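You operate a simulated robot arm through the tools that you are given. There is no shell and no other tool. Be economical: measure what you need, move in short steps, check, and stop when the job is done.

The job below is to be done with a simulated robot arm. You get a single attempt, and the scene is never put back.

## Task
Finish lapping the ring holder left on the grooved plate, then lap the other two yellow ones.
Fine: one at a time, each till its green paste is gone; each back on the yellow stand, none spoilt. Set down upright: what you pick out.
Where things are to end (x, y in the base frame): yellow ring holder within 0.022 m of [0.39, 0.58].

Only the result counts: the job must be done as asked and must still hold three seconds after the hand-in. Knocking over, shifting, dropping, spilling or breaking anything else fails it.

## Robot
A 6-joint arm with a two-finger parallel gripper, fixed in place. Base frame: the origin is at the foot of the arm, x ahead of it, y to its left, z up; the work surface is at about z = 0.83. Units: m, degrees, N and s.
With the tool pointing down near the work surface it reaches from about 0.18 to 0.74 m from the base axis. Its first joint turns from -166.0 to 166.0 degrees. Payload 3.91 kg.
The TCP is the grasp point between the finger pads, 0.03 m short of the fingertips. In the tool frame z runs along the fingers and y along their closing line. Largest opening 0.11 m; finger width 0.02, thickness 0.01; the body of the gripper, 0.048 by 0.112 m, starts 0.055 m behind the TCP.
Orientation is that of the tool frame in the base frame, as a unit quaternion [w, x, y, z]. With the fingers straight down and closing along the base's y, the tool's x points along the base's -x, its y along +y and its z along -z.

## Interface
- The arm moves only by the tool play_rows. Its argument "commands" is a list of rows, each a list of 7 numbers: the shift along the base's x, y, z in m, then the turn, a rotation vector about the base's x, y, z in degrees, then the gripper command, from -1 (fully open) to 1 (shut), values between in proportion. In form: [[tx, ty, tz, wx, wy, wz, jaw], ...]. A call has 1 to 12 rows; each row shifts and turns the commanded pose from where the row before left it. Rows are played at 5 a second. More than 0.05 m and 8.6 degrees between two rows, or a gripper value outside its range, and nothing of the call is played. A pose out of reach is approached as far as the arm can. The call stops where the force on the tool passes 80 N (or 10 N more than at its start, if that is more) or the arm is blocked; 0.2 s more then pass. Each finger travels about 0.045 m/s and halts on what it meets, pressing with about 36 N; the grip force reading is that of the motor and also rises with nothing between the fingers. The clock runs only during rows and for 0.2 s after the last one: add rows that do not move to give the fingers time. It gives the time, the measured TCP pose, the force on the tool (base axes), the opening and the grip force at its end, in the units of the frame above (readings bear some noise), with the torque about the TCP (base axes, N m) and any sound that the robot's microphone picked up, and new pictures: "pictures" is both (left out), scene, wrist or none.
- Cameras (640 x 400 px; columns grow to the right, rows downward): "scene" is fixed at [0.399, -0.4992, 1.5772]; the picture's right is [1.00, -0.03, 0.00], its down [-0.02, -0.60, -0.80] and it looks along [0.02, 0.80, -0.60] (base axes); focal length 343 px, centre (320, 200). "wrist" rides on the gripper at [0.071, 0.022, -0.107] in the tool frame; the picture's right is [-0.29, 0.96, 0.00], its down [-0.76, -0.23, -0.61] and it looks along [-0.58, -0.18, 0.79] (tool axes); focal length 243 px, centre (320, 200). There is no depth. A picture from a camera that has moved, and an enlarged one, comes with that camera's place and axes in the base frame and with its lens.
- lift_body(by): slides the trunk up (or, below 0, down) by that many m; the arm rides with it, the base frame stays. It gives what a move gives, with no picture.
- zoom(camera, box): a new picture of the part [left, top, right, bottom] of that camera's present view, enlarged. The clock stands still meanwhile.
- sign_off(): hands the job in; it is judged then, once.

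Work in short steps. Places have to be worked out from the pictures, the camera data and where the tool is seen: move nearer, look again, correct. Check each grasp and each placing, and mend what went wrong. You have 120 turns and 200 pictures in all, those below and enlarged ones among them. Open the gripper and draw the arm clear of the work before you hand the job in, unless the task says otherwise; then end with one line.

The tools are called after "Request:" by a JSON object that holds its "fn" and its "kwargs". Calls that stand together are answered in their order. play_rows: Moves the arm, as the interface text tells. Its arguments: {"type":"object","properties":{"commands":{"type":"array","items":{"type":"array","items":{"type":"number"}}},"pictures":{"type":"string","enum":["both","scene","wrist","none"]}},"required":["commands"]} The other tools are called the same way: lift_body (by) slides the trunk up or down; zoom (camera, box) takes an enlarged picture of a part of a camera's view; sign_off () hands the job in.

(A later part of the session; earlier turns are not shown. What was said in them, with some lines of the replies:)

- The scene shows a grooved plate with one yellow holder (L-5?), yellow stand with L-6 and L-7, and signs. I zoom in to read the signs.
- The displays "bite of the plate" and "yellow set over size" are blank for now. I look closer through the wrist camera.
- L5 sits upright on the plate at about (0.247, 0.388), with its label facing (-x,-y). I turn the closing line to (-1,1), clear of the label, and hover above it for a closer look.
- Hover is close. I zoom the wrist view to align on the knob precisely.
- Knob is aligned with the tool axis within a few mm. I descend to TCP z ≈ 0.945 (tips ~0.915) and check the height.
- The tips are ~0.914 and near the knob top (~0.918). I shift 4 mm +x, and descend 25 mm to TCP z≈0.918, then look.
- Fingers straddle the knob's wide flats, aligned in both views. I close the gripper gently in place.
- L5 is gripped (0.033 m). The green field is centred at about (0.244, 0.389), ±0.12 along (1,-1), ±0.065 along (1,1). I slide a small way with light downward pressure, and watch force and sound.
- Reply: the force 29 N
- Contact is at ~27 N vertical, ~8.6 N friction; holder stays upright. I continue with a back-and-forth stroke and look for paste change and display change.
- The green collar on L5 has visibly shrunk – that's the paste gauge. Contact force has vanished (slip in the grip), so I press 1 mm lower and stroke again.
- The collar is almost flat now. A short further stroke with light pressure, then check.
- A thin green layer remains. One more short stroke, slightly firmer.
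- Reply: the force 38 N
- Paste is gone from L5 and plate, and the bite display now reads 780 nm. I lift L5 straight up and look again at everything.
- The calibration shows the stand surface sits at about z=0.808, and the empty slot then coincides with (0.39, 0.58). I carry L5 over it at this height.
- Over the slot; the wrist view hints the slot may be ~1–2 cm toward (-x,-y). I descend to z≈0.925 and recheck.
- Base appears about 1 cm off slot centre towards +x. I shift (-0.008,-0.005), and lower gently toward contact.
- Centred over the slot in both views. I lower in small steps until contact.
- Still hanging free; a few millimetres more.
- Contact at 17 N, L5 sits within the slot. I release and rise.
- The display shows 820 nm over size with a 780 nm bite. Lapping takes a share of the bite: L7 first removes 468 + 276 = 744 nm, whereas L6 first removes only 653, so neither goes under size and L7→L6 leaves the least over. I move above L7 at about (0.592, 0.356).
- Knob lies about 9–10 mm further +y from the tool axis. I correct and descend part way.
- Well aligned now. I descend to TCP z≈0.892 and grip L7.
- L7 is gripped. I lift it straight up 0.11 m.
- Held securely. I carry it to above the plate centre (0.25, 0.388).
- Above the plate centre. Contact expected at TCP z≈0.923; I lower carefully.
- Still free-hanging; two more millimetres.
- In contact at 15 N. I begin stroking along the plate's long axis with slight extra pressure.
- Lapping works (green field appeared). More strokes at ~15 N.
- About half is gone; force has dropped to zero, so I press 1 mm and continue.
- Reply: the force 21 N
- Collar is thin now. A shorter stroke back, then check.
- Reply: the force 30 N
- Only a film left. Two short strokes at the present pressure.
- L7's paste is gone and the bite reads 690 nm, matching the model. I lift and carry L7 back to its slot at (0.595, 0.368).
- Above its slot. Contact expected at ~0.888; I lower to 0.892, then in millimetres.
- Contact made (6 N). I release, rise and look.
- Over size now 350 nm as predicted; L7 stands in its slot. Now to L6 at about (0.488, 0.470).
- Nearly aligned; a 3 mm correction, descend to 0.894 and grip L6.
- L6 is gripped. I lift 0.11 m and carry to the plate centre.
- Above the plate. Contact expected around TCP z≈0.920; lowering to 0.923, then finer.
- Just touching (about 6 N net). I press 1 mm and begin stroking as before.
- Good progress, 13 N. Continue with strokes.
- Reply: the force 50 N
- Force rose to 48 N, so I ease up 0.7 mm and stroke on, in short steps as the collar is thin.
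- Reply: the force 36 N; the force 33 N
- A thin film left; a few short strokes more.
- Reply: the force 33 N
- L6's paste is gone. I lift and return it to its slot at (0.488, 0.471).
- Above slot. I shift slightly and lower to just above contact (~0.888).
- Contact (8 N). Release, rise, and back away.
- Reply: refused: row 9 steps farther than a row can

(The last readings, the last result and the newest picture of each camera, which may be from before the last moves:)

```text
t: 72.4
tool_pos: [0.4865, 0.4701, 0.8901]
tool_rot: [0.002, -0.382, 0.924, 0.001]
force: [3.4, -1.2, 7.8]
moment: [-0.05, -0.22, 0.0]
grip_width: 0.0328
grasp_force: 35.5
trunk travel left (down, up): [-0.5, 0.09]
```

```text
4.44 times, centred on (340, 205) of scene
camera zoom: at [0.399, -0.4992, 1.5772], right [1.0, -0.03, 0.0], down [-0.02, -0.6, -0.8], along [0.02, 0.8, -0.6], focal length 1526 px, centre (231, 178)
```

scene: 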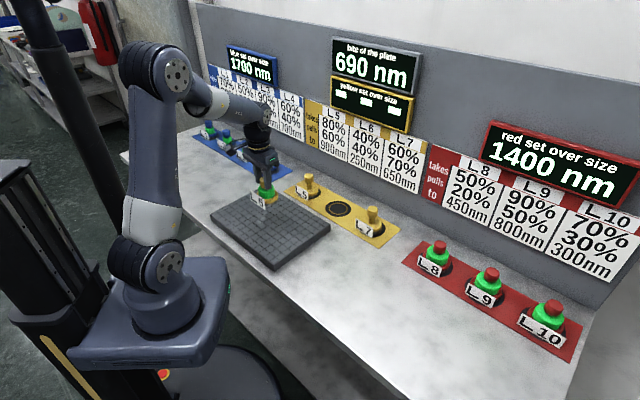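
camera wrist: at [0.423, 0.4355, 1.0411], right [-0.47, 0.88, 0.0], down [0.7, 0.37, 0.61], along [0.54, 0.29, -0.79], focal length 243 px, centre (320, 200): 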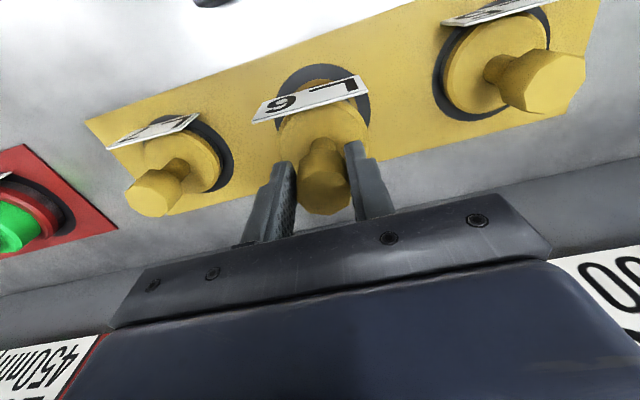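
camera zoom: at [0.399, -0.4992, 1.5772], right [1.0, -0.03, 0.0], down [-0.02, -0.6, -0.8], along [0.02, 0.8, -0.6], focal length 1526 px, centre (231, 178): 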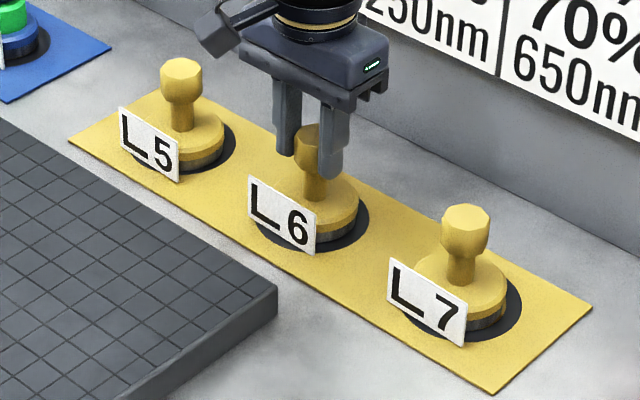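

Over size reads 75 nm, bite 515 nm as computed. The last call's steps were too long; I release and withdraw with smaller ones.

Request:
{"fn": "play_rows", "kwargs": {"commands": [[0, 0, 0, 0, 0, 0, -0.2], [0, 0, 0, 0, 0, 0, -1], [0, 0, 0, 0, 0, 0, -1], [0, 0, 0, 0, 0, 0, -1], [0, 0, 0, 0, 0, 0, -1], [0, 0, 0.03, 0, 0, 0, -1], [0, 0, 0.04, 0, 0, 0, -1], [0, 0, 0.045, 0, 0, 0, -1], [-0.03, -0.025, 0.01, 0, 0, 0, -1], [-0.03, -0.025, 0.01, 0, 0, 0, -1], [-0.03, -0.025, 0.01, 0, 0, 0, -1], [-0.03, -0.025, 0, 0, 0, 0, -1]]}}

Request:
{"fn": "zoom", "kwargs": {"camera": "scene", "box": [280, 160, 400, 250]}}

```text
t: 75.0
tool_pos: [0.3684, 0.3717, 1.0344]
tool_rot: [0.0, -0.383, 0.924, 0.0]
force: [0.5, -0.1, 1.2]
moment: [0.02, 0.02, -0.01]
grip_width: 0.1101
grasp_force: 0.0
trunk travel left (down, up): [-0.5, 0.09]
camera wrist: at [0.3019, 0.3348, 1.143], right [-0.47, 0.88, 0.0], down [0.7, 0.37, 0.61], along [0.54, 0.29, -0.79], focal length 243 px, centre (320, 200)
```

scene: 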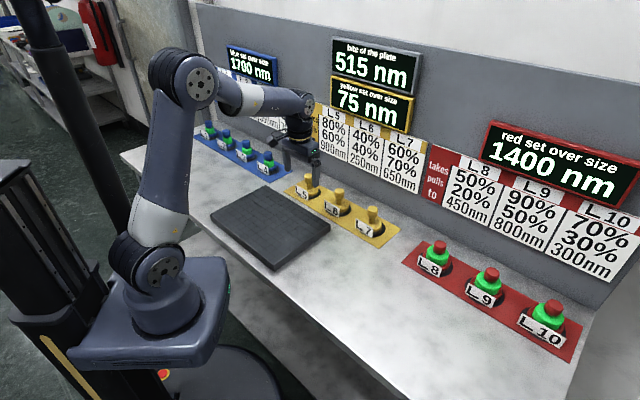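
wrist: 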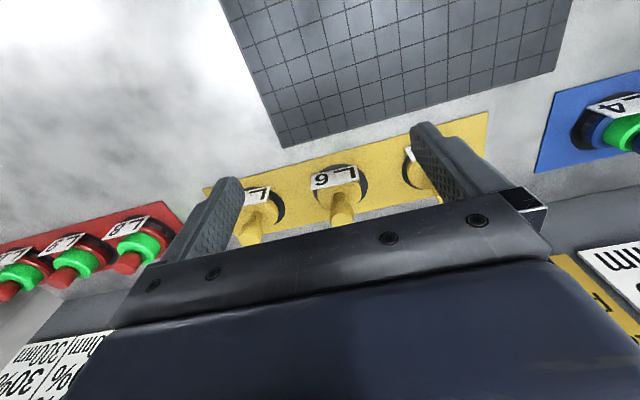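

```text
4.44 times, centred on (340, 205) of scene
camera zoom: at [0.399, -0.4992, 1.5772], right [1.0, -0.03, 0.0], down [-0.02, -0.6, -0.8], along [0.02, 0.8, -0.6], focal length 1526 px, centre (231, 178)
```

zoom: 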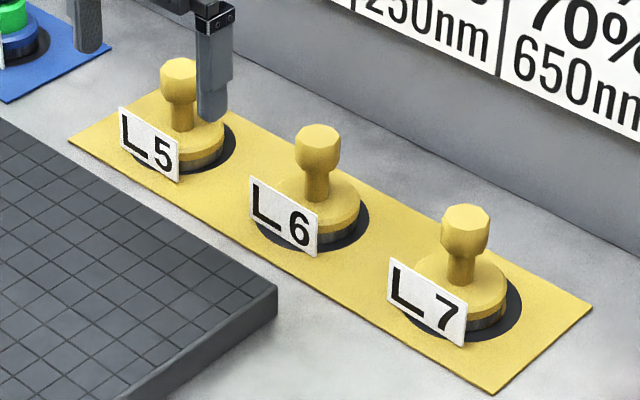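

All three holders stand upright in their slots, free of paste. L5 is about 0.01 m from the target, the over size is 75 nm and the arm is clear, so I hand in.

Request:
{"fn": "sign_off", "kwargs": {}}

```text
The job is handed in.
```

I finished lapping L5, then lapped L7 and L6 one at a time; all three are free of paste and upright on the yellow stand, L5 is about 0.01 m from [0.39, 0.58], and the yellow set reads 75 nm over size.
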